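You operate a simulated robot arm through the tools that you are given. There is no shell and no other tool. Be economical: measure what you need, move in short steps, check, and stop when the job is done.

The job below is to be done with a simulated two-armed robot. You get a single attempt, and the scene is never put back.

TASK
Turn the sealer dial to 6. Put the bottle that says "blue" from the head end of the long table on the ledge of the bag sealer and the bottle labelled "green" on the counter top by the mixer. Put the pink small cake layer from the table beside the piping press on top of the cake dome. The order is free. Set down upright: bottle.

Only the result counts: the job must be done as asked and must still hold three seconds after the hand-in. Knocking over, shifting, dropping, spilling or breaking anything else fails it.

THE ROBOT
Two 7-joint arms with two-finger parallel grippers on one trunk, on a base that drives. Base frame: it is fixed to the floor where the robot stands at the start and does not move with it; the origin is under the middle of the robot, x ahead of it, y to its left, z up. Units: m, degrees, N and s.
The left shoulder is at the start at [0.05, 0.161, 1.123], the right one opposite. With the tool pointing down near the work surface each hand reaches from about 0.1 to 0.34 m from the robot's upright axis, wherever it stands, measured 20 degrees to its own side. Places, roughly: bottle [-1, -0.75, 0.75]; cake dome [0.5, -2.5, 0.5]; counter top by the mixer [-2, -4.1, 0.9]; ledge of the bag sealer (19x15 cm) [0.56, 0.26, 0.84]; sealer dial [0.5, 0.1, 0.8]; small cake layer [-2, -0.25, 0.75]. Payload 3.43 kg a hand.
The TCP of each hand is the grasp point between the finger pads, 0.03 m short of the fingertips. In the tool frame z runs along the fingers and y along their closing line. Largest opening 0.094 m; finger width 0.028, thickness 0.01; the body of the gripper, 0.05 by 0.096 m, starts 0.055 m behind the TCP.
Orientation is that of the tool frame in the base frame, as [roll, pitch, yaw] about the fixed x, y, z axes, in that order (R = Rz(yaw) Ry(pitch) Rx(roll)). With the fingers straight down and closing along the base's y, the tool's x points along the base's -x, its y along +y and its z along -z.

THE INTERFACE
- The arms move only by the tool nudge_tool. It takes "left_series", "right_series" or both (then of equal length, played together; a hand with none holds still); each is a list of rows, each a list of 2 entries, a list of its own where there are three numbers: the shift along the tool's x, y, z in m, then the turn, a rotation vector about the tool's x, y, z in degrees. In form: [[[dx, dy, dz], [ax, ay, az]], ...]. A call has 1 to 10 rows; each row shifts and turns the commanded pose from where the row before left it, along the tool's axes as they then stand. "left_claw" and "right_claw" are, for a hand that has rows, the closure, from 0 (fully open) to 1 (shut), set as the call begins (left out, the last holds). Rows are played at 5 a second. More than 0.05 m and 8.6 degrees between two rows, or a gripper value outside its range, and nothing of the call is played. Where a pose cannot be reached the arm comes as near as it can. A force on the tool above 40 N (or 10 N above the force at the start of the call, whichever is more), or a blocked arm, ends the call early, and 0.2 s more pass. Each finger travels about 0.045 m/s and halts on what it meets, pressing with about 27 N; the grip force reading is that of the motor and also rises with nothing between the fingers. The clock runs only during rows and for 0.2 s after the last one: add rows that do not move to give the fingers time. The reply holds the time, the measured pose of the TCP, the force on the tool along the base axes, the opening and the grip force, in the units named above and with some noise, with the torque about the TCP (base axes, N m) and any sound that the robot's microphone picked up.
- Cameras (640 x 400 px; columns grow to the right, rows downward): "scene" is now at [0.1318, 0.0184, 1.2692]; the picture's right is [0.23, -0.97, 0.00], its down [-0.42, -0.10, -0.90] and it looks along [0.88, 0.21, -0.44] (base axes); focal length 214 px, centre (320, 200). "left" rides on the left gripper at [0.076, -0.014, -0.102] in its tool frame; the picture's right is [0.18, 0.98, 0.00], its down [-0.75, 0.14, -0.64] and it looks along [-0.63, 0.12, 0.77] (tool axes); focal length 243 px, centre (320, 200). "right" rides on the right gripper at [0.076, 0.014, -0.102] in its tool frame; the picture's right is [-0.18, 0.98, 0.00], its down [-0.75, -0.14, -0.64] and it looks along [-0.63, -0.12, 0.77] (tool axes); focal length 243 px, centre (320, 200). There is no depth. A picture from a camera that has moved, and an enlarged one, comes with that camera's place and axes in the base frame and with its lens. The place of the scene camera against the robot may be out by one fixed shift of up to 0.012 m in any direction.
- camera(camera): a new picture of that camera. No time passes.
- slide_trunk(by): slides the trunk up (or, below 0, down) by that many m; the arms and the scene camera ride with it, the base frame stays. It gives what a move gives, with no picture.
- drive_base(legs): drives the robot by 1 to 6 legs, each [ahead, left, turn to the left] in m, m and degrees, along the robot's own axes; the way and the turn of a leg run together, so that a leg with both is an arc; at most 1.5 m and 180 degrees a leg. The arms and the cameras ride along, it lands a little off, and it stops where it bumps. It gives what a move gives.
- aim_head(pan, tilt): turns the head with the scene camera to pan (to the left, within 80 degrees either way) and tilt (down, from -29 to 69), counted from straight ahead of the robot. It gives what a move gives.
- close_up(camera, box): a new picture of the part [left, top, right, bottom] of that camera's present view, enlarged. No time passes.
- finish_job(): hands the job in; it is judged then, once.

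Go step by step. Nothing tells you exact positions but the pictures and the camera data: compare them with the known pose of the tool, close in by small moves and look again before you grip or let go. The budget is 165 turns and 130 pictures, counting those below and the enlarged ones. Unless the task says otherwise, let go and move clear before handing in, and close with one line.

The tools are called as a command line: name --argument value ..., lists and objects as JSON in quotes. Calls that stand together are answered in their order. nudge_tool: Moves the arms, as the interface text tells. Its arguments: {"type":"object","properties":{"left_series":{"type":"array"},"left_claw":{"type":"number"},"right_series":{"type":"array"},"right_claw":{"type":"number"}},"required":[]} The other tools are called the same way: slide_trunk (by) slides the trunk up or down; drive_base (legs) drives the base; aim_head (pan, tilt) turns the head that bears the scene camera; camera (camera) takes a picture; close_up (camera, box) takes an enlarged picture of a part of a camera's view; finish_job () hands the job in.

At the start:

```text
clock: 0.0
left_tool_pos: [0.3556, 0.3111, 1.1207]
left_tool_rot: [-180.0, 0.0, -179.8]
left_wrist_force: [0.2, -0.1, -0.4]
left_torque: [0.0, -0.01, -0.03]
left_width: 0.0939
left_grasp_force: 0.1
right_tool_pos: [0.4011, -0.0823, 1.1934]
right_tool_rot: [180.0, 0.1, 179.8]
right_wrist_force: [-0.2, 1.2, 0.2]
right_torque: [0.03, 0.01, -0.01]
right_width: 0.094
right_grasp_force: 0.1
trunk travel left (down, up): [-0.15, 0.117]
robot x, y, heading: [0.0004, -0.0057, 0.1]
head pan, tilt: [13.4, 25.8]
```

scene: 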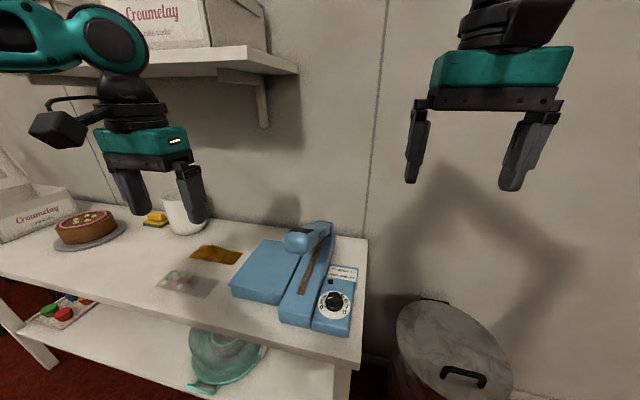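
right: 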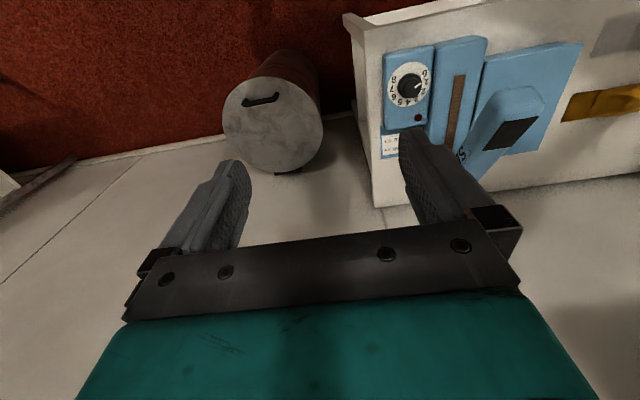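
left: 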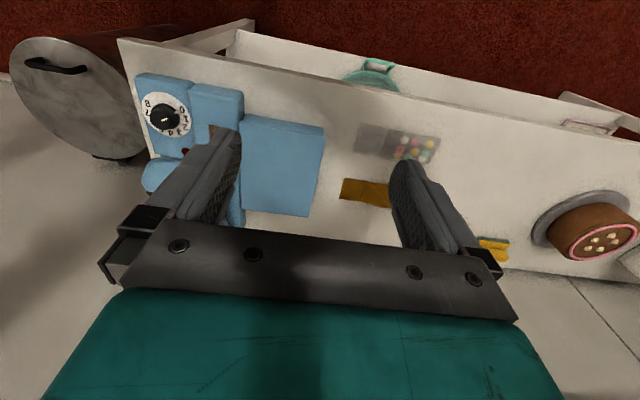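

I see the sealer with its dial ahead of the robot, slightly to the right. First a closer look at the dial.

close_up --camera "scene" --box '[270, 220, 370, 340]'

close_up --camera "right" --box '[360, 30, 480, 160]'

```text
3.33 times, centred on (320, 280) of scene
camera zoom: at [0.1318, 0.0184, 1.2692], right [0.23, -0.97, 0.0], down [-0.42, -0.1, -0.9], along [0.88, 0.21, -0.44], focal length 715 px, centre (320, -67)
```

zoom: 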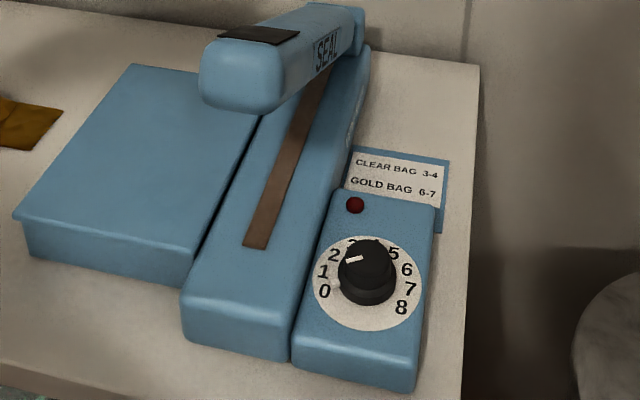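

```text
3.08 times, centred on (420, 95) of right
camera zoom: at [0.324, -0.0685, 1.2951], right [0.19, 0.98, 0.0], down [0.75, -0.14, 0.64], along [0.63, -0.12, -0.77], focal length 746 px, centre (12, 523)
```

zoom: 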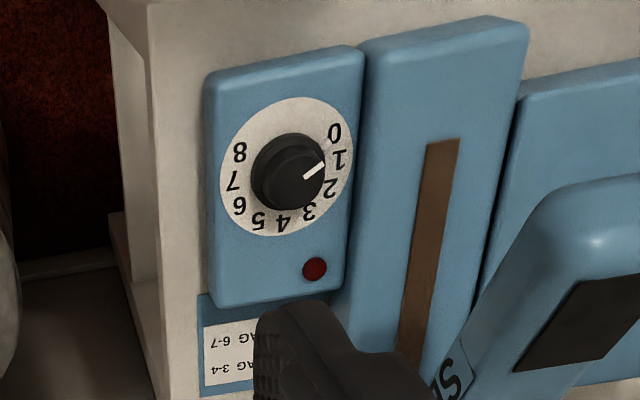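

The knob is about 4 cm wide on a vertical axis near [0.469, 0.063, 0.84–0.86], pointing at about 1.5. I'll pull both hands back and drive closer.

nudge_tool --left_series '[[[0.04, 0, 0], [0, 0, 0]], [[0.04, 0, 0], [0, 0, 0]], [[0.04, 0, 0], [0, 0, 0]], [[0.04, 0, 0], [0, 0, 0]]]' --right_series '[[[0.04, 0, 0], [0, 0, 0]], [[0.04, 0, 0], [0, 0, 0]], [[0.04, -0.01, 0.0], [0, 0, 0]], [[0.03, -0.01, 0.0], [0, 0, 0]]]'

drive_base --legs '[[0.0, 0.16, 0], [0.17, 0, 0]]'

aim_head --pan -15 --tilt 50

camera --camera "scene"

camera --camera "right"

```text
clock: 1.0
left_tool_pos: [0.1947, 0.3127, 1.1196]
left_tool_rot: [179.9, 0.0, -180.0]
left_wrist_force: [-0.2, 0.2, 0.3]
left_torque: [0.02, 0.01, -0.02]
left_width: 0.094
left_grasp_force: 0.0
right_tool_pos: [0.2486, -0.103, 1.1922]
right_tool_rot: [-180.0, 0.1, 179.9]
right_wrist_force: [0.9, 0.1, -1.4]
right_torque: [0.02, 0.02, -0.02]
right_width: 0.0942
right_grasp_force: 0.0
trunk travel left (down, up): [-0.15, 0.117]
robot x, y, heading: [-0.0013, -0.0005, -0.2]
head pan, tilt: [13.4, 25.8]
```

```text
clock: 3.8
left_tool_pos: [0.2776, 0.4686, 1.1195]
left_tool_rot: [-179.8, 0.0, -180.0]
left_wrist_force: [0.2, -0.6, 0.6]
left_torque: [0.02, 0.02, -0.01]
left_width: 0.0937
left_grasp_force: 0.1
right_tool_pos: [0.3338, 0.0551, 1.1924]
right_tool_rot: [-180.0, -0.1, 179.7]
right_wrist_force: [-0.3, 0.2, -0.2]
right_torque: [-0.02, -0.05, 0.01]
right_width: 0.094
right_grasp_force: 0.1
trunk travel left (down, up): [-0.15, 0.117]
robot x, y, heading: [0.0841, 0.1566, -0.2]
head pan, tilt: [13.4, 25.8]
stopped in leg 2: the robot was blocked; the commanded pose is now the measured one
```

```text
clock: 4.8
left_tool_pos: [0.2772, 0.4698, 1.1194]
left_tool_rot: [-179.8, 0.0, -179.8]
left_wrist_force: [-1.0, 0.0, 0.3]
left_torque: [0.05, -0.02, -0.03]
left_width: 0.0938
left_grasp_force: 0.0
right_tool_pos: [0.3369, 0.0537, 1.1918]
right_tool_rot: [-180.0, -0.4, 179.6]
right_wrist_force: [0.4, 0.2, 0.0]
right_torque: [0.0, -0.01, -0.01]
right_width: 0.0939
right_grasp_force: 0.1
trunk travel left (down, up): [-0.15, 0.117]
robot x, y, heading: [0.0797, 0.1598, 0.1]
head pan, tilt: [-15.0, 50.0]
```

```text
124 pictures are left
camera scene: at [0.2092, 0.1485, 1.2451], right [-0.08, -1.0, 0.0], down [-0.66, 0.05, -0.75], along [0.75, -0.06, -0.66], focal length 214 px, centre (320, 200)
```

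scene: 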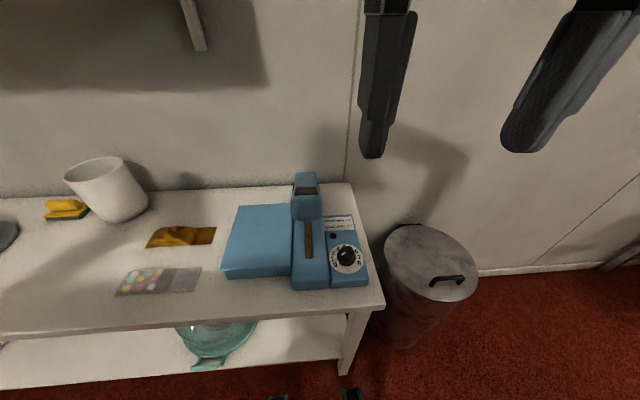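

```text
123 pictures are left
camera right: at [0.2588, 0.0691, 1.2944], right [0.19, 0.98, 0.0], down [0.76, -0.15, 0.64], along [0.62, -0.12, -0.77], focal length 243 px, centre (320, 200)
```

right: 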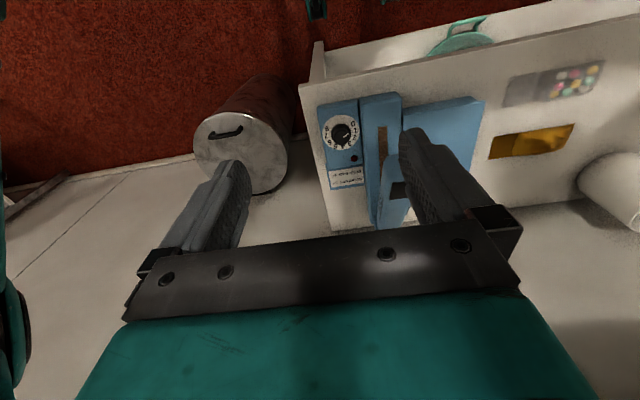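

The base is blocked by the table at x≈0.08, so the dial is about 0.39 m from the axis. I'll lower the trunk for reach and move the right hand over the dial.

slide_trunk --by -0.12

nudge_tool --right_series '[[[-0.045, 0.003, 0], [0, 0, 0]], [[-0.045, 0.003, 0], [0, 0, 0]], [[-0.042, 0.003, 0], [0, 0, 0]], [[0, 0, 0], [0, 0, 0]]]'

camera --camera "right"

camera --camera "scene"

```text
clock: 6.3
left_tool_pos: [0.2777, 0.4695, 0.9993]
left_tool_rot: [-179.9, 0.0, -179.9]
left_wrist_force: [0.4, 0.1, 0.4]
left_torque: [0.0, 0.0, 0.0]
left_width: 0.0941
left_grasp_force: 0.1
right_tool_pos: [0.3353, 0.0553, 1.0721]
right_tool_rot: [179.9, -0.3, 179.5]
right_wrist_force: [0.6, -0.5, -0.4]
right_torque: [0.01, 0.01, -0.02]
right_width: 0.0936
right_grasp_force: 0.0
trunk travel left (down, up): [-0.03, 0.237]
robot x, y, heading: [0.0842, 0.1592, 0.1]
head pan, tilt: [-15.0, 50.0]
```

```text
clock: 7.3
left_tool_pos: [0.2783, 0.4694, 0.9985]
left_tool_rot: [-179.9, 0.0, -179.9]
left_wrist_force: [0.4, 0.5, -0.5]
left_torque: [0.0, 0.0, 0.03]
left_width: 0.094
left_grasp_force: 0.0
right_tool_pos: [0.4664, 0.0633, 1.072]
right_tool_rot: [-179.8, -0.1, 179.8]
right_wrist_force: [-0.1, 0.9, 0.1]
right_torque: [-0.01, 0.0, 0.02]
right_width: 0.0939
right_grasp_force: 0.0
trunk travel left (down, up): [-0.03, 0.237]
robot x, y, heading: [0.0858, 0.1588, -0.1]
head pan, tilt: [-15.0, 50.0]
```

```text
122 pictures are left
camera right: at [0.3894, 0.0779, 1.1745], right [0.19, 0.98, 0.0], down [0.76, -0.14, 0.64], along [0.63, -0.12, -0.77], focal length 243 px, centre (320, 200)
```

right: 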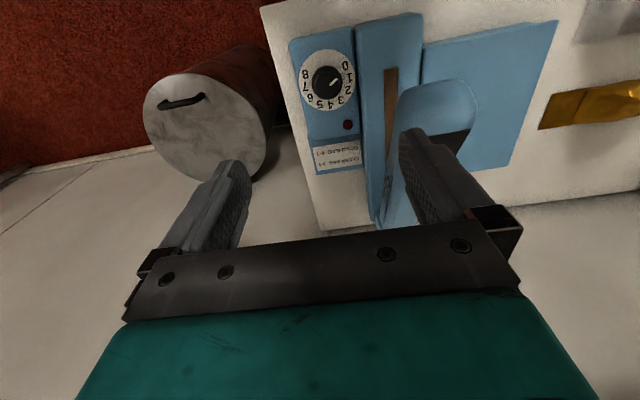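

```text
121 pictures are left
camera scene: at [0.1999, 0.1351, 1.113], right [-0.26, -0.97, 0.0], down [-0.74, 0.2, -0.64], along [0.62, -0.17, -0.77], focal length 214 px, centre (320, 200)
```

scene: 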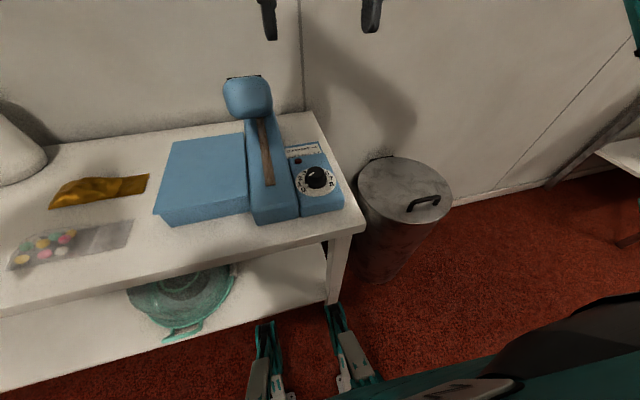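

The hand reaches over the dial. I'll take precise close-ups for the knob position and pointer angle.

close_up --camera "right" --box '[285, 30, 375, 130]'

close_up --camera "scene" --box '[280, 145, 350, 220]'

```text
4.00 times, centred on (330, 80) of right
camera zoom: at [0.3894, 0.0779, 1.1745], right [0.19, 0.98, 0.0], down [0.76, -0.14, 0.64], along [0.63, -0.12, -0.77], focal length 970 px, centre (280, 680)
```

zoom: 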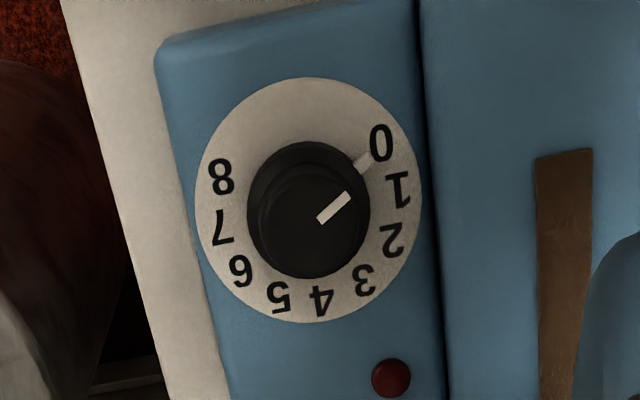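

```text
5.33 times, centred on (315, 182) of scene
camera zoom: at [0.1999, 0.1351, 1.113], right [-0.26, -0.97, 0.0], down [-0.74, 0.2, -0.64], along [0.62, -0.17, -0.77], focal length 1144 px, centre (347, 293)
```

zoom: 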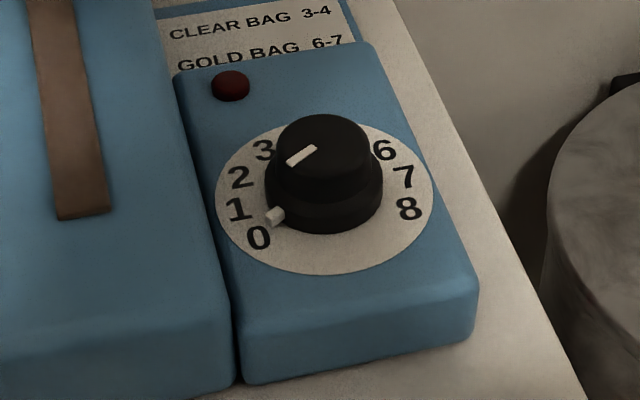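

The knob's white nub points to 0; labels step 30°, so 6 needs 180° clockwise. I'll do that in two strokes of 90°: go down over the knob turned 45° with the fingers partly closed.

nudge_tool --right_series '[[[-0.006, 0.007, 0.028], [0, 0, 0]], [[0, 0, 0.028], [0, 0, -7.5]], [[0, 0, 0.028], [0, 0, -7.5]], [[0, 0, 0.028], [0, 0, -7.5]], [[0, 0, 0.028], [0, 0, -7.5]], [[0, 0, 0.02], [0, 0, -7.5]], [[0, 0, 0], [0, 0, -7.5]], [[0, 0, 0], [0, 0, 0]]]' --right_claw 0.36

close_up --camera "right" --box '[160, 0, 480, 200]'

close_up --camera "scene" --box '[240, 100, 400, 220]'

```text
clock: 9.1
left_tool_pos: [0.2781, 0.4697, 0.9993]
left_tool_rot: [-179.8, 0.0, -179.8]
left_wrist_force: [-0.7, -0.3, 0.5]
left_torque: [0.03, 0.02, -0.03]
left_width: 0.0939
left_grasp_force: 0.0
right_tool_pos: [0.4728, 0.0697, 0.9112]
right_tool_rot: [179.9, -0.2, -135.2]
right_wrist_force: [-0.2, -0.1, -0.4]
right_torque: [-0.01, 0.0, 0.0]
right_width: 0.0602
right_grasp_force: 0.1
trunk travel left (down, up): [-0.03, 0.237]
robot x, y, heading: [0.0831, 0.1566, 0.0]
head pan, tilt: [-15.0, 50.0]
```

```text
2.00 times, centred on (320, 100) of right
camera zoom: at [0.4073, 0.0266, 1.0135], right [-0.56, 0.83, 0.0], down [0.64, 0.43, 0.64], along [0.53, 0.36, -0.77], focal length 485 px, centre (320, 400)
```

zoom: 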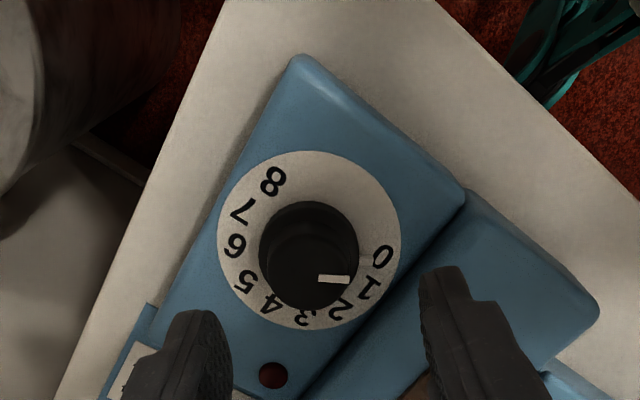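

```text
3.33 times, centred on (320, 160) of scene
camera zoom: at [0.1998, 0.1351, 1.113], right [-0.26, -0.97, 0.0], down [-0.74, 0.2, -0.64], along [0.62, -0.17, -0.77], focal length 715 px, centre (320, 333)
```

zoom: 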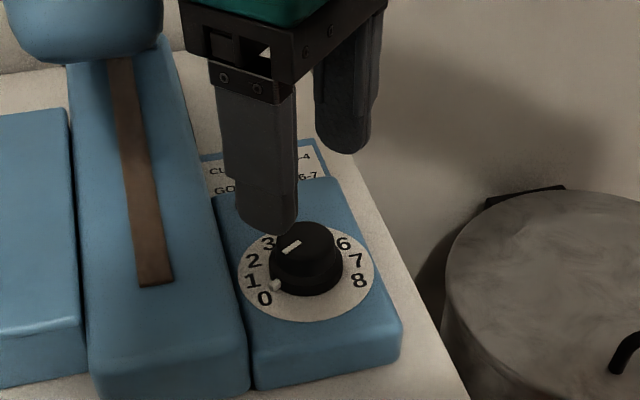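

The nub confirms it points at 0. I shift slightly, lower the fingers beside the cap, and look.

nudge_tool --right_series '[[[0.004, 0, 0.01], [0, 0, 0]], [[0, 0, 0.01], [0, 0, 0]], [[0, 0, 0.01], [0, 0, 0]], [[0, 0, 0], [0, 0, 0]]]'

close_up --camera "scene" --box '[260, 120, 360, 220]'

close_up --camera "right" --box '[160, 0, 480, 200]'

```text
clock: 10.1
left_tool_pos: [0.2789, 0.4708, 0.9996]
left_tool_rot: [-179.8, 0.1, -179.9]
left_wrist_force: [1.0, -0.7, 0.9]
left_torque: [0.0, 0.0, 0.02]
left_width: 0.0938
left_grasp_force: 0.1
right_tool_pos: [0.4702, 0.0674, 0.8809]
right_tool_rot: [179.9, -0.2, -135.3]
right_wrist_force: [0.4, 0.7, -0.6]
right_torque: [0.02, -0.01, -0.01]
right_width: 0.0606
right_grasp_force: 0.1
trunk travel left (down, up): [-0.03, 0.237]
robot x, y, heading: [0.085, 0.1558, -0.3]
head pan, tilt: [-15.0, 50.0]
```

```text
4.00 times, centred on (310, 170) of scene
camera zoom: at [0.1998, 0.135, 1.113], right [-0.26, -0.97, 0.0], down [-0.74, 0.2, -0.64], along [0.62, -0.17, -0.77], focal length 858 px, centre (360, 320)
```

zoom: 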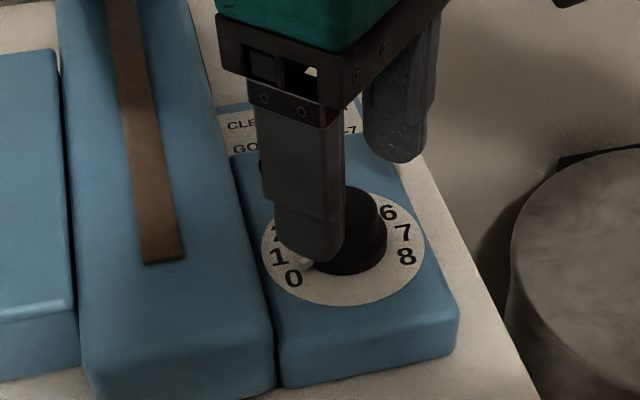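

```text
2.00 times, centred on (320, 100) of right
camera zoom: at [0.4041, 0.0236, 0.9835], right [-0.56, 0.83, 0.0], down [0.64, 0.43, 0.64], along [0.53, 0.36, -0.77], focal length 485 px, centre (320, 400)
```

zoom: 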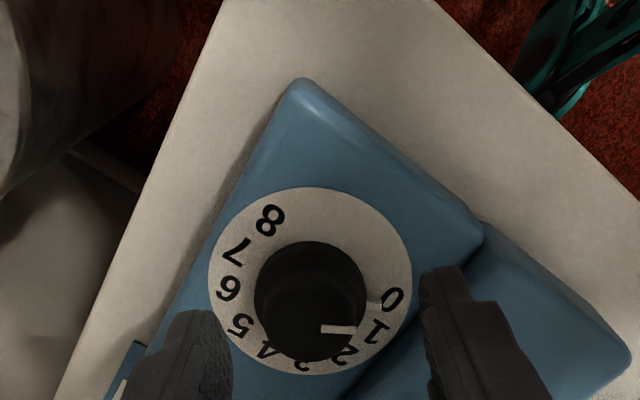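

Alignment is near; I shift 2 mm, lower 8 mm more, and close to grip.

nudge_tool --right_series '[[[0.002, -0.002, 0.004], [0, 0, 0]], [[0, 0, 0.004], [0, 0, 0]], [[0, 0, 0], [0, 0, 0]]]'

nudge_tool --right_series '[[[0, 0, 0], [0, 0, 0]], [[0, 0, 0], [0, 0, 0]], [[0, 0, 0], [0, 0, 0]], [[0, 0, 0], [0, 0, 0]], [[0, 0, 0], [0, 0, 0]]]' --right_claw 0.75

close_up --camera "scene" --box '[260, 120, 360, 220]'

```text
clock: 10.9
left_tool_pos: [0.2792, 0.469, 0.9992]
left_tool_rot: [-179.9, 0.0, -180.0]
left_wrist_force: [-0.3, -0.6, 0.1]
left_torque: [-0.04, 0.01, -0.01]
left_width: 0.094
left_grasp_force: 0.1
right_tool_pos: [0.4694, 0.0655, 0.8732]
right_tool_rot: [179.8, -0.2, -135.2]
right_wrist_force: [0.0, 0.7, 0.1]
right_torque: [-0.03, -0.02, 0.01]
right_width: 0.0602
right_grasp_force: 0.1
trunk travel left (down, up): [-0.03, 0.237]
robot x, y, heading: [0.0821, 0.1562, 0.1]
head pan, tilt: [-15.0, 50.0]
```

```text
clock: 12.1
left_tool_pos: [0.279, 0.4705, 1.0003]
left_tool_rot: [-179.9, 0.0, -179.9]
left_wrist_force: [-0.5, -0.2, 0.1]
left_torque: [-0.01, -0.07, -0.02]
left_width: 0.094
left_grasp_force: 0.1
right_tool_pos: [0.4695, 0.0636, 0.874]
right_tool_rot: [179.9, -0.2, -135.1]
right_wrist_force: [-0.2, -0.6, 0.3]
right_torque: [0.01, -0.04, -0.03]
right_width: 0.0236
right_grasp_force: 0.1
trunk travel left (down, up): [-0.03, 0.237]
robot x, y, heading: [0.0841, 0.1567, -0.0]
head pan, tilt: [-15.0, 50.0]
```

```text
4.00 times, centred on (310, 170) of scene
camera zoom: at [0.1998, 0.1351, 1.113], right [-0.26, -0.97, 0.0], down [-0.74, 0.2, -0.64], along [0.62, -0.17, -0.77], focal length 858 px, centre (360, 320)
```

zoom: 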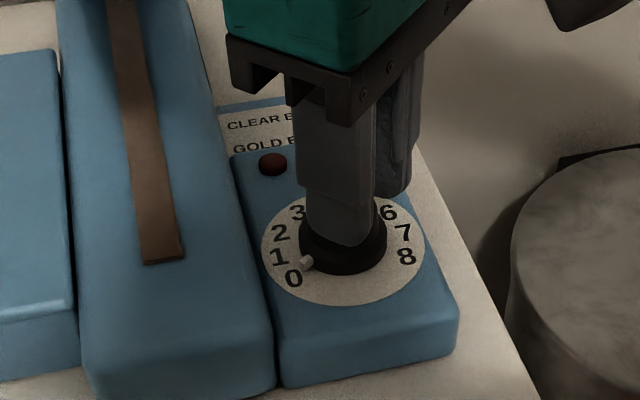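

The fingers closed with nothing between them: they are above the knob. Re-solving with all three right-camera views agrees on the disc at [0.4776, 0.0695, 0.812], so I re-centre and go lower.

nudge_tool --right_series '[[[0, 0, -0.015], [0, 0, 0]], [[-0.0096, -0.0017, 0], [0, 0, 0]], [[0, 0, 0], [0, 0, 0]], [[0, 0, 0], [0, 0, 0]], [[0, 0, 0], [0, 0, 0]]]' --right_claw 0.36

nudge_tool --right_series '[[[0, 0, 0.01], [0, 0, 0]], [[0, 0, 0.01], [0, 0, 0]], [[0, 0, 0.009], [0, 0, 0]], [[0, 0, 0], [0, 0, 0]]]'

close_up --camera "scene" --box '[260, 120, 360, 220]'

close_up --camera "right" --box '[160, 0, 480, 200]'

```text
clock: 13.3
left_tool_pos: [0.2781, 0.4708, 0.9988]
left_tool_rot: [-180.0, 0.0, -179.9]
left_wrist_force: [0.0, 1.0, 0.3]
left_torque: [0.02, 0.0, 0.02]
left_width: 0.0941
left_grasp_force: 0.0
right_tool_pos: [0.4773, 0.0702, 0.8882]
right_tool_rot: [179.9, -0.2, -135.2]
right_wrist_force: [1.0, -0.1, -0.6]
right_torque: [-0.01, 0.01, 0.01]
right_width: 0.0602
right_grasp_force: 0.0
trunk travel left (down, up): [-0.03, 0.237]
robot x, y, heading: [0.0839, 0.158, -0.1]
head pan, tilt: [-15.0, 50.0]
```

```text
clock: 14.3
left_tool_pos: [0.2786, 0.4699, 1.0006]
left_tool_rot: [-179.8, 0.0, -179.9]
left_wrist_force: [0.3, 0.1, -0.2]
left_torque: [0.0, 0.0, -0.01]
left_width: 0.0942
left_grasp_force: 0.0
right_tool_pos: [0.4784, 0.0704, 0.859]
right_tool_rot: [179.9, -0.2, -135.1]
right_wrist_force: [-0.3, 0.4, 0.6]
right_torque: [0.01, 0.03, -0.03]
right_width: 0.0604
right_grasp_force: 0.1
trunk travel left (down, up): [-0.03, 0.237]
robot x, y, heading: [0.0787, 0.1592, -0.1]
head pan, tilt: [-15.0, 50.0]
```

```text
4.00 times, centred on (310, 170) of scene
camera zoom: at [0.1998, 0.1351, 1.113], right [-0.26, -0.97, 0.0], down [-0.74, 0.2, -0.64], along [0.62, -0.17, -0.77], focal length 858 px, centre (360, 320)
```

zoom: 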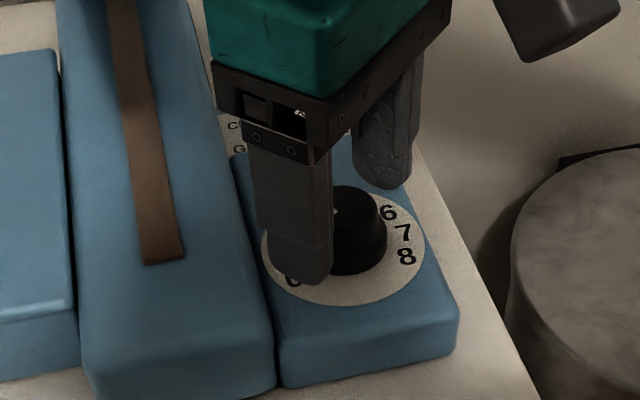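

```text
2.00 times, centred on (320, 100) of right
camera zoom: at [0.4123, 0.0266, 0.9616], right [-0.56, 0.83, 0.0], down [0.64, 0.43, 0.64], along [0.53, 0.36, -0.77], focal length 485 px, centre (320, 400)
```

zoom: 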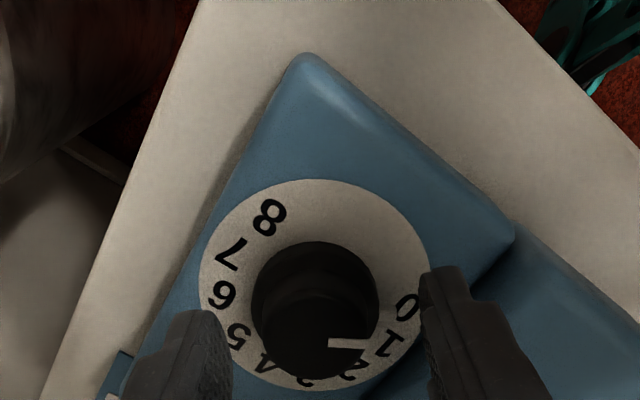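

Well centred now. I close on the cap.

nudge_tool --right_series '[[[0, 0, 0], [0, 0, 0]], [[0, 0, 0], [0, 0, 0]], [[0, 0, 0], [0, 0, 0]], [[0, 0, 0], [0, 0, 0]], [[0, 0, 0], [0, 0, 0]]]' --right_claw 0.85

close_up --camera "scene" --box '[260, 120, 360, 220]'

```text
clock: 15.5
left_tool_pos: [0.2799, 0.4691, 0.9999]
left_tool_rot: [-180.0, -0.1, -180.0]
left_wrist_force: [-1.2, 0.8, 0.9]
left_torque: [-0.05, 0.01, -0.02]
left_width: 0.0942
left_grasp_force: 0.0
right_tool_pos: [0.4788, 0.0687, 0.8592]
right_tool_rot: [179.8, -0.2, -135.5]
right_wrist_force: [11.3, -10.7, 2.8]
right_torque: [-0.56, -0.34, -0.02]
right_width: 0.0346
right_grasp_force: 44.2
trunk travel left (down, up): [-0.03, 0.237]
robot x, y, heading: [0.082, 0.1569, 0.4]
head pan, tilt: [-15.0, 50.0]
```

```text
4.00 times, centred on (310, 170) of scene
camera zoom: at [0.2005, 0.1343, 1.113], right [-0.26, -0.97, 0.0], down [-0.74, 0.2, -0.64], along [0.62, -0.17, -0.77], focal length 858 px, centre (360, 320)
```

zoom: 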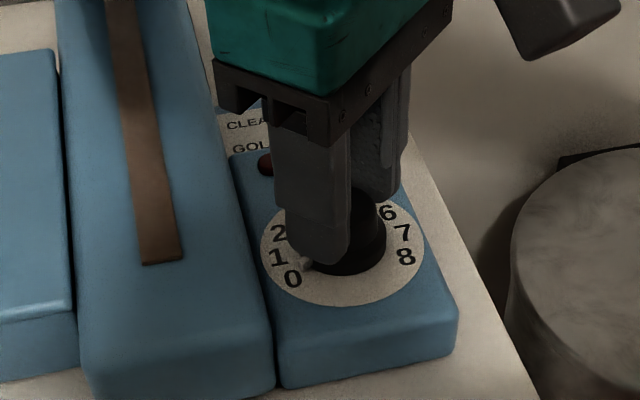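

Gripped the cap (3.5 cm). I ease the side load 1.5 mm and turn clockwise 83°.

nudge_tool --right_series '[[[0, -0.0015, 0], [0, 0, 0]], [[0, 0, 0], [0, 0, 8.3]], [[0, 0, 0], [0, 0, 8.3]], [[0, 0, 0], [0, 0, 8.3]]]'

close_up --camera "scene" --box '[260, 120, 360, 220]'

```text
clock: 16.5
left_tool_pos: [0.2782, 0.4691, 0.9989]
left_tool_rot: [-179.9, 0.0, -179.8]
left_wrist_force: [-0.8, -0.1, 0.2]
left_torque: [0.02, -0.01, -0.01]
left_width: 0.0938
left_grasp_force: 0.2
right_tool_pos: [0.4792, 0.0712, 0.8581]
right_tool_rot: [179.7, -0.1, -160.2]
right_wrist_force: [4.0, -3.4, -1.6]
right_torque: [0.3, -0.77, -0.05]
right_width: 0.0347
right_grasp_force: 44.8
trunk travel left (down, up): [-0.03, 0.237]
robot x, y, heading: [0.0834, 0.16, -0.0]
head pan, tilt: [-15.0, 50.0]
```

```text
4.00 times, centred on (310, 170) of scene
camera zoom: at [0.2, 0.1347, 1.113], right [-0.26, -0.97, 0.0], down [-0.74, 0.2, -0.64], along [0.62, -0.17, -0.77], focal length 858 px, centre (360, 320)
```

zoom: 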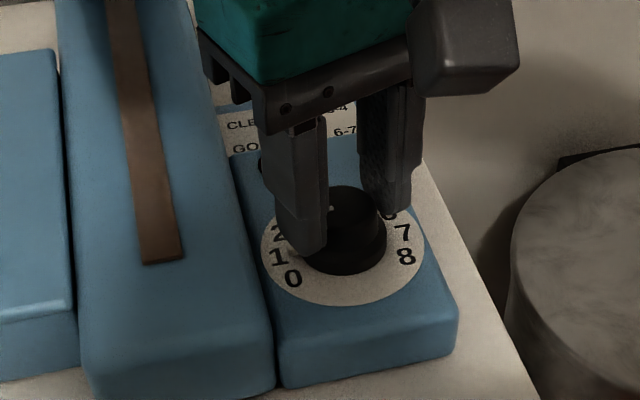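

The knob turns with the hand. Continue the stroke.

nudge_tool --right_series '[[[0, 0, 0], [0, 0, 8.4]], [[0, 0, 0], [0, 0, 8.4]], [[0, 0, 0], [0, 0, 8.4]], [[0, 0, 0], [0, 0, 8.4]], [[0, 0, 0], [0, 0, 8.4]], [[0, 0, 0], [0, 0, 8.4]], [[0, 0, 0], [0, 0, 8.4]], [[0, 0, 0], [0, 0, 8.4]], [[0, 0, 0], [0, 0, 0]]]'

close_up --camera "scene" --box '[260, 120, 360, 220]'

```text
clock: 18.5
left_tool_pos: [0.2791, 0.4708, 0.9985]
left_tool_rot: [-179.8, -0.1, -179.9]
left_wrist_force: [0.3, 0.7, 0.0]
left_torque: [0.03, -0.02, -0.01]
left_width: 0.0941
left_grasp_force: 0.0
right_tool_pos: [0.4787, 0.0726, 0.8597]
right_tool_rot: [-179.9, -0.2, 132.6]
right_wrist_force: [4.2, 17.8, -9.3]
right_torque: [0.67, -0.14, 0.06]
right_width: 0.0347
right_grasp_force: 44.8
trunk travel left (down, up): [-0.03, 0.237]
robot x, y, heading: [0.0804, 0.1597, -0.0]
head pan, tilt: [-15.0, 50.0]
```

```text
4.00 times, centred on (310, 170) of scene
camera zoom: at [0.2004, 0.1363, 1.113], right [-0.26, -0.97, 0.0], down [-0.74, 0.2, -0.64], along [0.62, -0.17, -0.77], focal length 858 px, centre (360, 320)
```

zoom: 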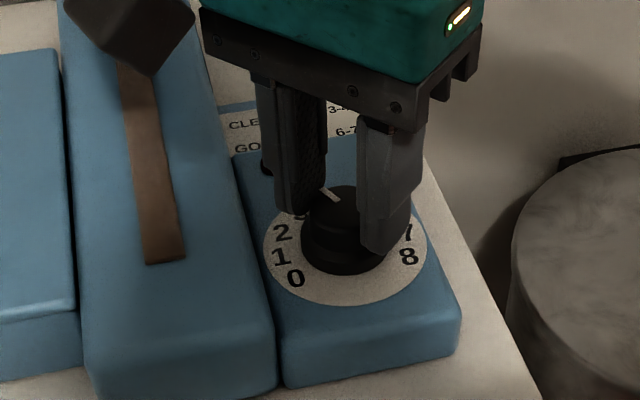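

About 92° done. I release, lift, swing back and look at the pointer.

nudge_tool --right_series '[[[0, 0, 0], [0, 0, 0]], [[0, 0, 0], [0, 0, 0]], [[0, 0, 0], [0, 0, 0]], [[0, 0, -0.02], [0, 0, 0]], [[0, 0, -0.02], [0, 0, 0]]]' --right_claw 0.36

nudge_tool --right_series '[[[0, 0, 0], [0, 0, -8.5]], [[0, 0, 0], [0, 0, -8.5]], [[0, 0, 0], [0, 0, -8.5]], [[0, 0, 0], [0, 0, -8.5]], [[0, 0, 0], [0, 0, -8.5]], [[0, 0, 0], [0, 0, -8.5]], [[0, 0, 0], [0, 0, -8.5]], [[0, 0, 0], [0, 0, -8.5]], [[0, 0, 0], [0, 0, -8.5]], [[0, 0, 0], [0, 0, -8.5]]]'

close_up --camera "right" --box '[160, 0, 480, 200]'

close_up --camera "scene" --box '[260, 120, 360, 220]'

```text
clock: 19.7
left_tool_pos: [0.2782, 0.4693, 0.9996]
left_tool_rot: [-179.9, 0.0, -179.9]
left_wrist_force: [0.6, -0.7, -0.1]
left_torque: [0.03, 0.0, -0.01]
left_width: 0.0941
left_grasp_force: 0.1
right_tool_pos: [0.4786, 0.0693, 0.8998]
right_tool_rot: [-179.6, -0.2, 132.6]
right_wrist_force: [-0.5, -0.5, -0.3]
right_torque: [0.02, 0.01, 0.01]
right_width: 0.0604
right_grasp_force: 0.0
trunk travel left (down, up): [-0.03, 0.237]
robot x, y, heading: [0.0851, 0.1532, 0.1]
head pan, tilt: [-15.0, 50.0]
```

```text
clock: 21.9
left_tool_pos: [0.2784, 0.4706, 1.0005]
left_tool_rot: [-180.0, -0.1, -180.0]
left_wrist_force: [-0.8, -0.4, 0.5]
left_torque: [0.0, 0.0, 0.0]
left_width: 0.094
left_grasp_force: 0.1
right_tool_pos: [0.4795, 0.0698, 0.8996]
right_tool_rot: [179.9, -0.1, -142.2]
right_wrist_force: [0.0, 1.2, 0.4]
right_torque: [0.02, -0.02, -0.05]
right_width: 0.0601
right_grasp_force: 0.0
trunk travel left (down, up): [-0.03, 0.237]
robot x, y, heading: [0.0826, 0.1588, 0.0]
head pan, tilt: [-15.0, 50.0]
```

```text
2.00 times, centred on (320, 100) of right
camera zoom: at [0.4085, 0.0337, 1.0021], right [-0.46, 0.89, 0.0], down [0.68, 0.35, 0.64], along [0.57, 0.29, -0.77], focal length 485 px, centre (320, 400)
```

zoom: 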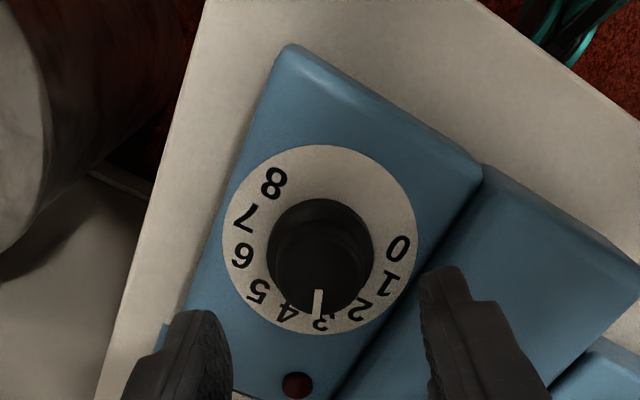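

```text
4.00 times, centred on (310, 170) of scene
camera zoom: at [0.1998, 0.1351, 1.113], right [-0.26, -0.97, 0.0], down [-0.74, 0.2, -0.64], along [0.62, -0.17, -0.77], focal length 858 px, centre (360, 320)
```

zoom: 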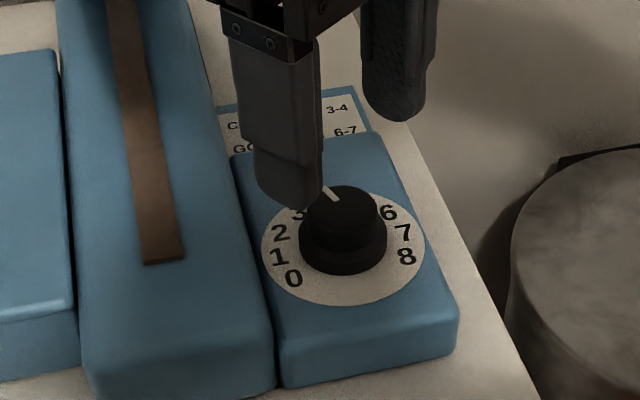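

The pointer now sits at 25° (≈3.15) by the top line; 6 lies at −60°, so 85.5° more. I grip again and turn that much.

nudge_tool --right_series '[[[0, 0, 0.015], [0, 0, 0]], [[0, 0, 0.015], [0, 0, 0]], [[0, 0, 0.0105], [0, 0, 0]], [[0, 0, 0], [0, 0, 0]]]'

nudge_tool --right_series '[[[0, 0, 0], [0, 0, 0]], [[0, 0, 0], [0, 0, 0]], [[0, 0, 0], [0, 0, 0]], [[0, 0, 0], [0, 0, 0]], [[0, 0, 0], [0, 0, 0]]]' --right_claw 0.85

nudge_tool --right_series '[[[0, 0, 0], [0, 0, 8.55]], [[0, 0, 0], [0, 0, 8.55]], [[0, 0, 0], [0, 0, 8.55]], [[0, 0, 0], [0, 0, 8.55]], [[0, 0, 0], [0, 0, 8.55]], [[0, 0, 0], [0, 0, 8.55]], [[0, 0, 0], [0, 0, 8.55]], [[0, 0, 0], [0, 0, 8.55]], [[0, 0, 0], [0, 0, 8.55]], [[0, 0, 0], [0, 0, 8.55]]]'

nudge_tool --right_series '[[[0, 0, 0], [0, 0, 0]], [[0, 0, 0], [0, 0, 0]], [[0, 0, 0], [0, 0, 0]], [[0, 0, -0.02], [0, 0, 0]], [[0, 0, -0.02], [0, 0, 0]], [[0, 0, -0.03], [0, 0, 0]]]' --right_claw 0.36

close_up --camera "right" --box '[160, 0, 480, 200]'

close_up --camera "scene" --box '[260, 120, 360, 220]'

```text
clock: 22.9
left_tool_pos: [0.2791, 0.4702, 1.0001]
left_tool_rot: [-179.9, 0.0, -180.0]
left_wrist_force: [-0.5, 1.0, -0.7]
left_torque: [0.04, 0.0, -0.03]
left_width: 0.0941
left_grasp_force: 0.1
right_tool_pos: [0.4781, 0.0699, 0.8584]
right_tool_rot: [179.9, -0.1, -142.2]
right_wrist_force: [-0.3, -0.7, 1.2]
right_torque: [0.0, 0.01, 0.01]
right_width: 0.0604
right_grasp_force: 0.0
trunk travel left (down, up): [-0.03, 0.237]
robot x, y, heading: [0.0817, 0.1558, -0.1]
head pan, tilt: [-15.0, 50.0]
```

```text
clock: 24.1
left_tool_pos: [0.2783, 0.4712, 1.0006]
left_tool_rot: [-179.9, 0.0, -179.9]
left_wrist_force: [-0.1, 0.7, -0.9]
left_torque: [0.0, -0.02, -0.03]
left_width: 0.0942
left_grasp_force: 0.0
right_tool_pos: [0.4779, 0.0681, 0.8599]
right_tool_rot: [179.9, -0.2, -142.3]
right_wrist_force: [-0.2, -2.0, -1.8]
right_torque: [-0.03, -0.04, -0.01]
right_width: 0.0349
right_grasp_force: 45.2
trunk travel left (down, up): [-0.03, 0.237]
robot x, y, heading: [0.089, 0.1575, -0.0]
head pan, tilt: [-15.0, 50.0]
```

```text
clock: 26.3
left_tool_pos: [0.279, 0.4716, 0.9997]
left_tool_rot: [-179.8, 0.0, -179.9]
left_wrist_force: [0.3, -1.0, 0.0]
left_torque: [0.02, -0.03, 0.03]
left_width: 0.0943
left_grasp_force: 0.1
right_tool_pos: [0.4782, 0.0714, 0.8589]
right_tool_rot: [179.9, -0.3, 132.1]
right_wrist_force: [-6.4, 24.3, -9.8]
right_torque: [0.74, 0.38, 0.02]
right_width: 0.0349
right_grasp_force: 44.6
trunk travel left (down, up): [-0.03, 0.237]
robot x, y, heading: [0.0878, 0.1608, -0.1]
head pan, tilt: [-15.0, 50.0]
```

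```text
clock: 27.7
left_tool_pos: [0.2779, 0.4705, 1.0005]
left_tool_rot: [-179.9, 0.1, -179.9]
left_wrist_force: [-0.6, -0.8, -0.6]
left_torque: [0.0, 0.0, 0.0]
left_width: 0.0943
left_grasp_force: 0.1
right_tool_pos: [0.4788, 0.0711, 0.9294]
right_tool_rot: [-179.8, 0.0, 132.2]
right_wrist_force: [0.1, 0.6, -0.4]
right_torque: [0.01, 0.0, 0.0]
right_width: 0.0601
right_grasp_force: 0.1
trunk travel left (down, up): [-0.03, 0.237]
robot x, y, heading: [0.0892, 0.1574, 0.1]
head pan, tilt: [-15.0, 50.0]
```

```text
2.00 times, centred on (320, 100) of right
camera zoom: at [0.4374, 0.1356, 1.0311], right [0.85, 0.52, 0.0], down [0.4, -0.65, 0.64], along [0.33, -0.55, -0.77], focal length 485 px, centre (320, 400)
```

zoom: 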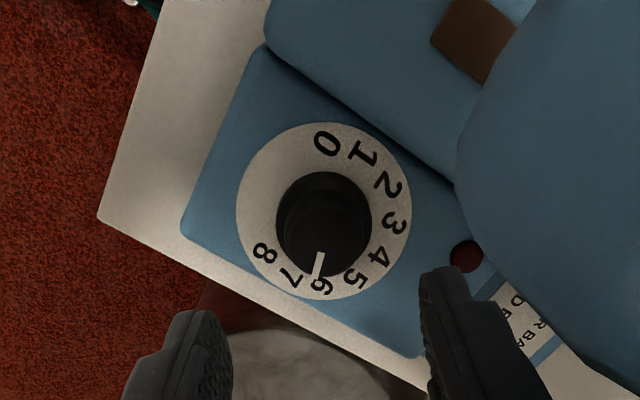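

```text
4.00 times, centred on (310, 170) of scene
camera zoom: at [0.1998, 0.1351, 1.113], right [-0.26, -0.97, 0.0], down [-0.74, 0.2, -0.64], along [0.62, -0.17, -0.77], focal length 858 px, centre (360, 320)
```

zoom: 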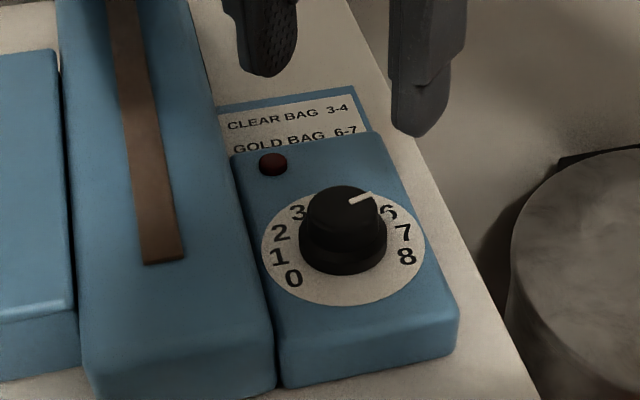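

The pointer appears near 6; a stronger zoom to verify.

close_up --camera "right" --box '[270, 55, 375, 155]'

close_up --camera "scene" --box '[320, 160, 330, 170]'

```text
4.00 times, centred on (322, 105) of right
camera zoom: at [0.4374, 0.1356, 1.0311], right [0.85, 0.52, 0.0], down [0.4, -0.65, 0.64], along [0.33, -0.55, -0.77], focal length 970 px, centre (310, 580)
```

zoom: 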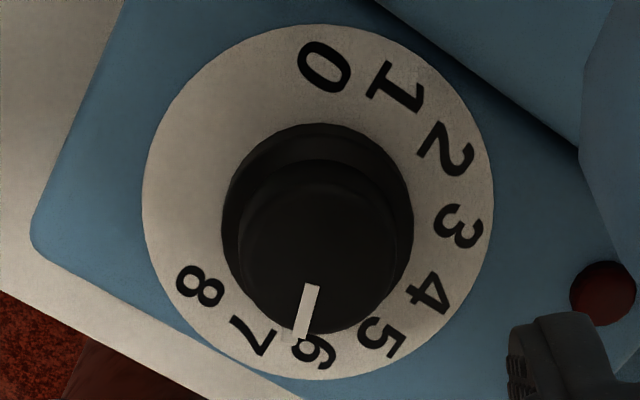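

```text
16.00 times, centred on (325, 165) of scene
camera zoom: at [0.1998, 0.1351, 1.113], right [-0.26, -0.97, 0.0], down [-0.74, 0.2, -0.64], along [0.62, -0.17, -0.77], focal length 3432 px, centre (240, 760)
```

zoom: 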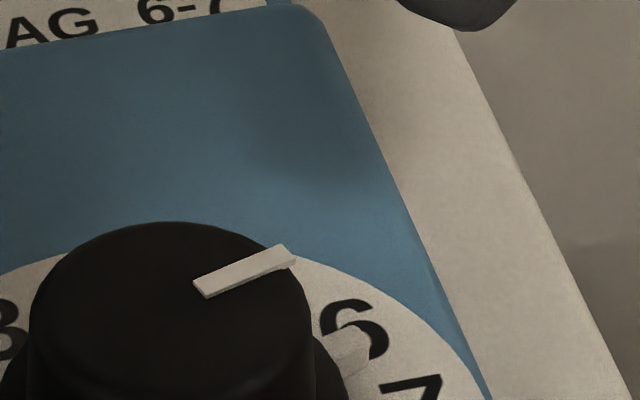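

The pointer is ~12° past 6 (≈6.4). I grip again and turn back 12°.

nudge_tool --right_series '[[[0, 0, 0.025], [0, 0, 0]], [[0, 0, 0.025], [0, 0, 0]], [[0, 0, 0.02], [0, 0, 0]], [[0, 0, 0], [0, 0, 0]]]'

nudge_tool --right_series '[[[0, 0, 0], [0, 0, 0]], [[0, 0, 0], [0, 0, 0]], [[0, 0, 0], [0, 0, 0]], [[0, 0, 0], [0, 0, 0]], [[0, 0, 0], [0, 0, 0]], [[0, 0, 0], [0, 0, -6]], [[0, 0, 0], [0, 0, -6]], [[0, 0, 0], [0, 0, 0]]]' --right_claw 0.85

nudge_tool --right_series '[[[0, 0, 0], [0, 0, 0]], [[0, 0, 0], [0, 0, 0]], [[0, 0, 0], [0, 0, 0]], [[0, 0, -0.02], [0, 0, 0]], [[0, 0, -0.02], [0, 0, 0]], [[0, 0, -0.03], [0, 0, 0]]]' --right_claw 0.36

close_up --camera "right" --box '[270, 55, 375, 155]'

close_up --camera "scene" --box '[295, 150, 345, 200]'

```text
clock: 28.7
left_tool_pos: [0.278, 0.4703, 1.0002]
left_tool_rot: [-179.8, 0.0, -179.9]
left_wrist_force: [0.8, -0.9, -0.4]
left_torque: [0.03, -0.03, -0.01]
left_width: 0.094
left_grasp_force: 0.1
right_tool_pos: [0.4788, 0.0694, 0.8586]
right_tool_rot: [-179.8, -0.1, 132.2]
right_wrist_force: [0.0, 0.0, 0.6]
right_torque: [0.0, -0.02, 0.0]
right_width: 0.0602
right_grasp_force: 0.2
trunk travel left (down, up): [-0.03, 0.237]
robot x, y, heading: [0.0874, 0.1579, 0.2]
head pan, tilt: [-15.0, 50.0]
```

```text
clock: 30.5
left_tool_pos: [0.2798, 0.4687, 0.9991]
left_tool_rot: [-179.8, -0.1, -179.9]
left_wrist_force: [0.6, -0.8, -0.6]
left_torque: [0.04, -0.01, 0.0]
left_width: 0.0942
left_grasp_force: 0.1
right_tool_pos: [0.4802, 0.0704, 0.8586]
right_tool_rot: [-179.9, -0.1, 144.2]
right_wrist_force: [16.1, 10.6, 0.2]
right_torque: [0.42, -0.45, 0.01]
right_width: 0.0348
right_grasp_force: 44.6
trunk travel left (down, up): [-0.03, 0.237]
robot x, y, heading: [0.0828, 0.1567, 0.2]
head pan, tilt: [-15.0, 50.0]
```

```text
clock: 31.9
left_tool_pos: [0.2781, 0.4699, 1.0001]
left_tool_rot: [-179.9, 0.0, -179.9]
left_wrist_force: [0.4, 0.4, -0.2]
left_torque: [0.02, -0.03, -0.04]
left_width: 0.0938
left_grasp_force: 0.0
right_tool_pos: [0.478, 0.0698, 0.9302]
right_tool_rot: [-179.8, -0.2, 144.1]
right_wrist_force: [-0.2, 0.1, -0.1]
right_torque: [0.03, -0.03, -0.02]
right_width: 0.0598
right_grasp_force: 0.1
trunk travel left (down, up): [-0.03, 0.237]
robot x, y, heading: [0.0801, 0.1567, 0.0]
head pan, tilt: [-15.0, 50.0]
```

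```text
4.00 times, centred on (322, 105) of right
camera zoom: at [0.4236, 0.1255, 1.0326], right [0.72, 0.69, 0.0], down [0.53, -0.56, 0.64], along [0.44, -0.47, -0.77], focal length 970 px, centre (310, 580)
```

zoom: 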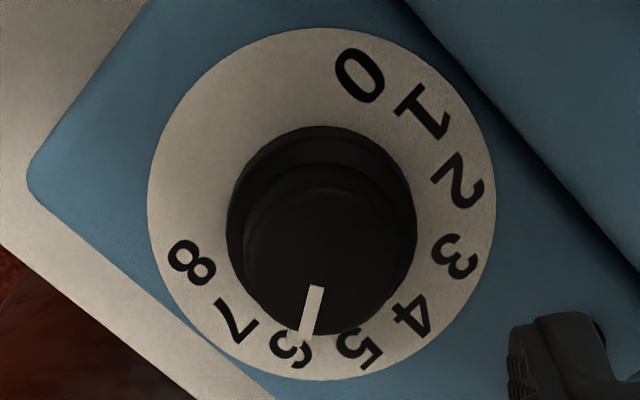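

```text
8.00 times, centred on (320, 175) of scene
camera zoom: at [0.1998, 0.1351, 1.113], right [-0.26, -0.97, 0.0], down [-0.74, 0.2, -0.64], along [0.62, -0.17, -0.77], focal length 1716 px, centre (320, 400)
```

zoom: 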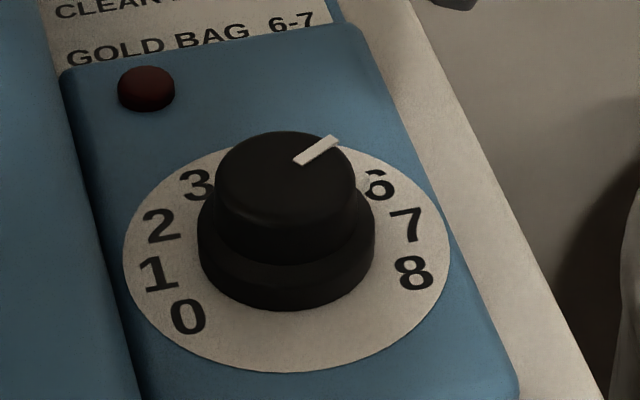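

The pointer now reads 6 within 2–3°. I raise and retract the right hand, then back off and look around for the bottles.

nudge_tool --right_series '[[[0, 0, -0.04], [0, 0, 0]], [[0, 0, -0.04], [0, 0, -7.2]], [[0, 0, -0.04], [0, 0, -7.2]], [[0, 0, -0.03], [0, 0, -7.2]], [[0, 0, 0], [0, 0, -7.2]], [[0, 0, 0], [0, 0, -7.1]], [[0.04, 0, 0], [0, 0, 0]], [[0.04, 0, 0], [0, 0, 0]], [[0.04, 0, 0], [0, 0, 0]], [[0.04, 0, 0], [0, 0, 0]]]' --right_claw 0.0

drive_base --legs '[[-0.45, 0, 0], [0, 0, -150]]'

slide_trunk --by 0.12

aim_head --pan 0 --tilt 25

camera --camera "scene"

```text
clock: 33.9
left_tool_pos: [0.2792, 0.4692, 0.9999]
left_tool_rot: [-179.9, 0.0, -179.9]
left_wrist_force: [0.5, -0.7, -1.3]
left_torque: [0.0, 0.01, 0.0]
left_width: 0.0941
left_grasp_force: 0.0
right_tool_pos: [0.3769, 0.0656, 1.0776]
right_tool_rot: [179.8, -1.3, 177.9]
right_wrist_force: [1.8, 0.4, -2.6]
right_torque: [-0.01, -0.05, -0.03]
right_width: 0.0941
right_grasp_force: 0.0
trunk travel left (down, up): [-0.03, 0.237]
robot x, y, heading: [0.0829, 0.1594, -0.1]
head pan, tilt: [-15.0, 50.0]
stopped in row 10 (right hand): the force on the tool passed its limit at 70 N (the readings are from after the stop); the commanded pose is now the measured one
```

```text
clock: 36.4
left_tool_pos: [-0.1318, 0.4701, 0.9997]
left_tool_rot: [-179.9, 0.0, -180.0]
left_wrist_force: [0.1, 0.1, 0.5]
left_torque: [0.01, 0.04, 0.0]
left_width: 0.0941
left_grasp_force: 0.0
right_tool_pos: [-0.0332, 0.0657, 1.0764]
right_tool_rot: [179.8, -1.3, 177.7]
right_wrist_force: [1.5, 1.3, -3.0]
right_torque: [-0.21, -0.11, -0.16]
right_width: 0.094
right_grasp_force: 0.0
trunk travel left (down, up): [-0.03, 0.237]
robot x, y, heading: [-0.3294, 0.1576, -0.2]
head pan, tilt: [-15.0, 50.0]
stopped in leg 1: the robot was blocked; the commanded pose is now the measured one
```

```text
clock: 37.9
left_tool_pos: [-0.1333, 0.4701, 1.1192]
left_tool_rot: [-180.0, 0.0, -180.0]
left_wrist_force: [-0.6, -0.4, -0.3]
left_torque: [0.0, 0.04, -0.03]
left_width: 0.094
left_grasp_force: 0.0
right_tool_pos: [-0.0331, 0.0659, 1.1968]
right_tool_rot: [179.7, -1.4, 177.7]
right_wrist_force: [8.4, -0.9, -6.9]
right_torque: [-0.2, 0.39, -0.25]
right_width: 0.0939
right_grasp_force: 0.0
trunk travel left (down, up): [-0.15, 0.117]
robot x, y, heading: [-0.3276, 0.1587, 0.0]
head pan, tilt: [-15.0, 50.0]
```

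```text
clock: 38.7
left_tool_pos: [-0.133, 0.4697, 1.1204]
left_tool_rot: [-179.8, 0.0, -179.9]
left_wrist_force: [0.5, 0.9, 0.1]
left_torque: [-0.05, -0.01, 0.03]
left_width: 0.0941
left_grasp_force: 0.0
right_tool_pos: [-0.0344, 0.0659, 1.1971]
right_tool_rot: [179.7, -1.4, 177.8]
right_wrist_force: [0.3, 0.4, -0.7]
right_torque: [-0.02, -0.01, 0.0]
right_width: 0.0937
right_grasp_force: 0.0
trunk travel left (down, up): [-0.15, 0.117]
robot x, y, heading: [-0.3307, 0.1579, -0.0]
head pan, tilt: [0.0, 25.0]
```

```text
100 pictures are left
camera scene: at [-0.1936, 0.1551, 1.2705], right [0.0, -1.0, 0.0], down [-0.42, 0.0, -0.91], along [0.91, 0.0, -0.42], focal length 214 px, centre (320, 200)
```

scene: 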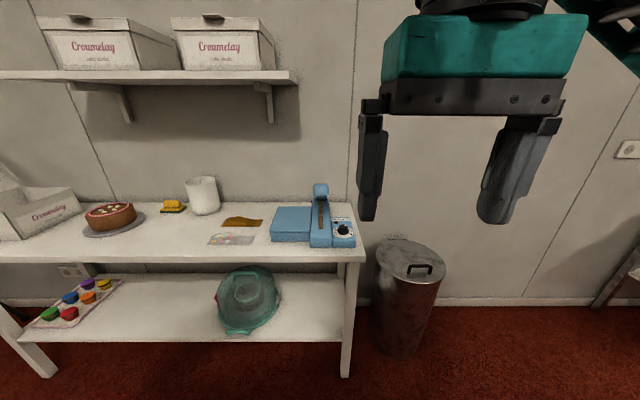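

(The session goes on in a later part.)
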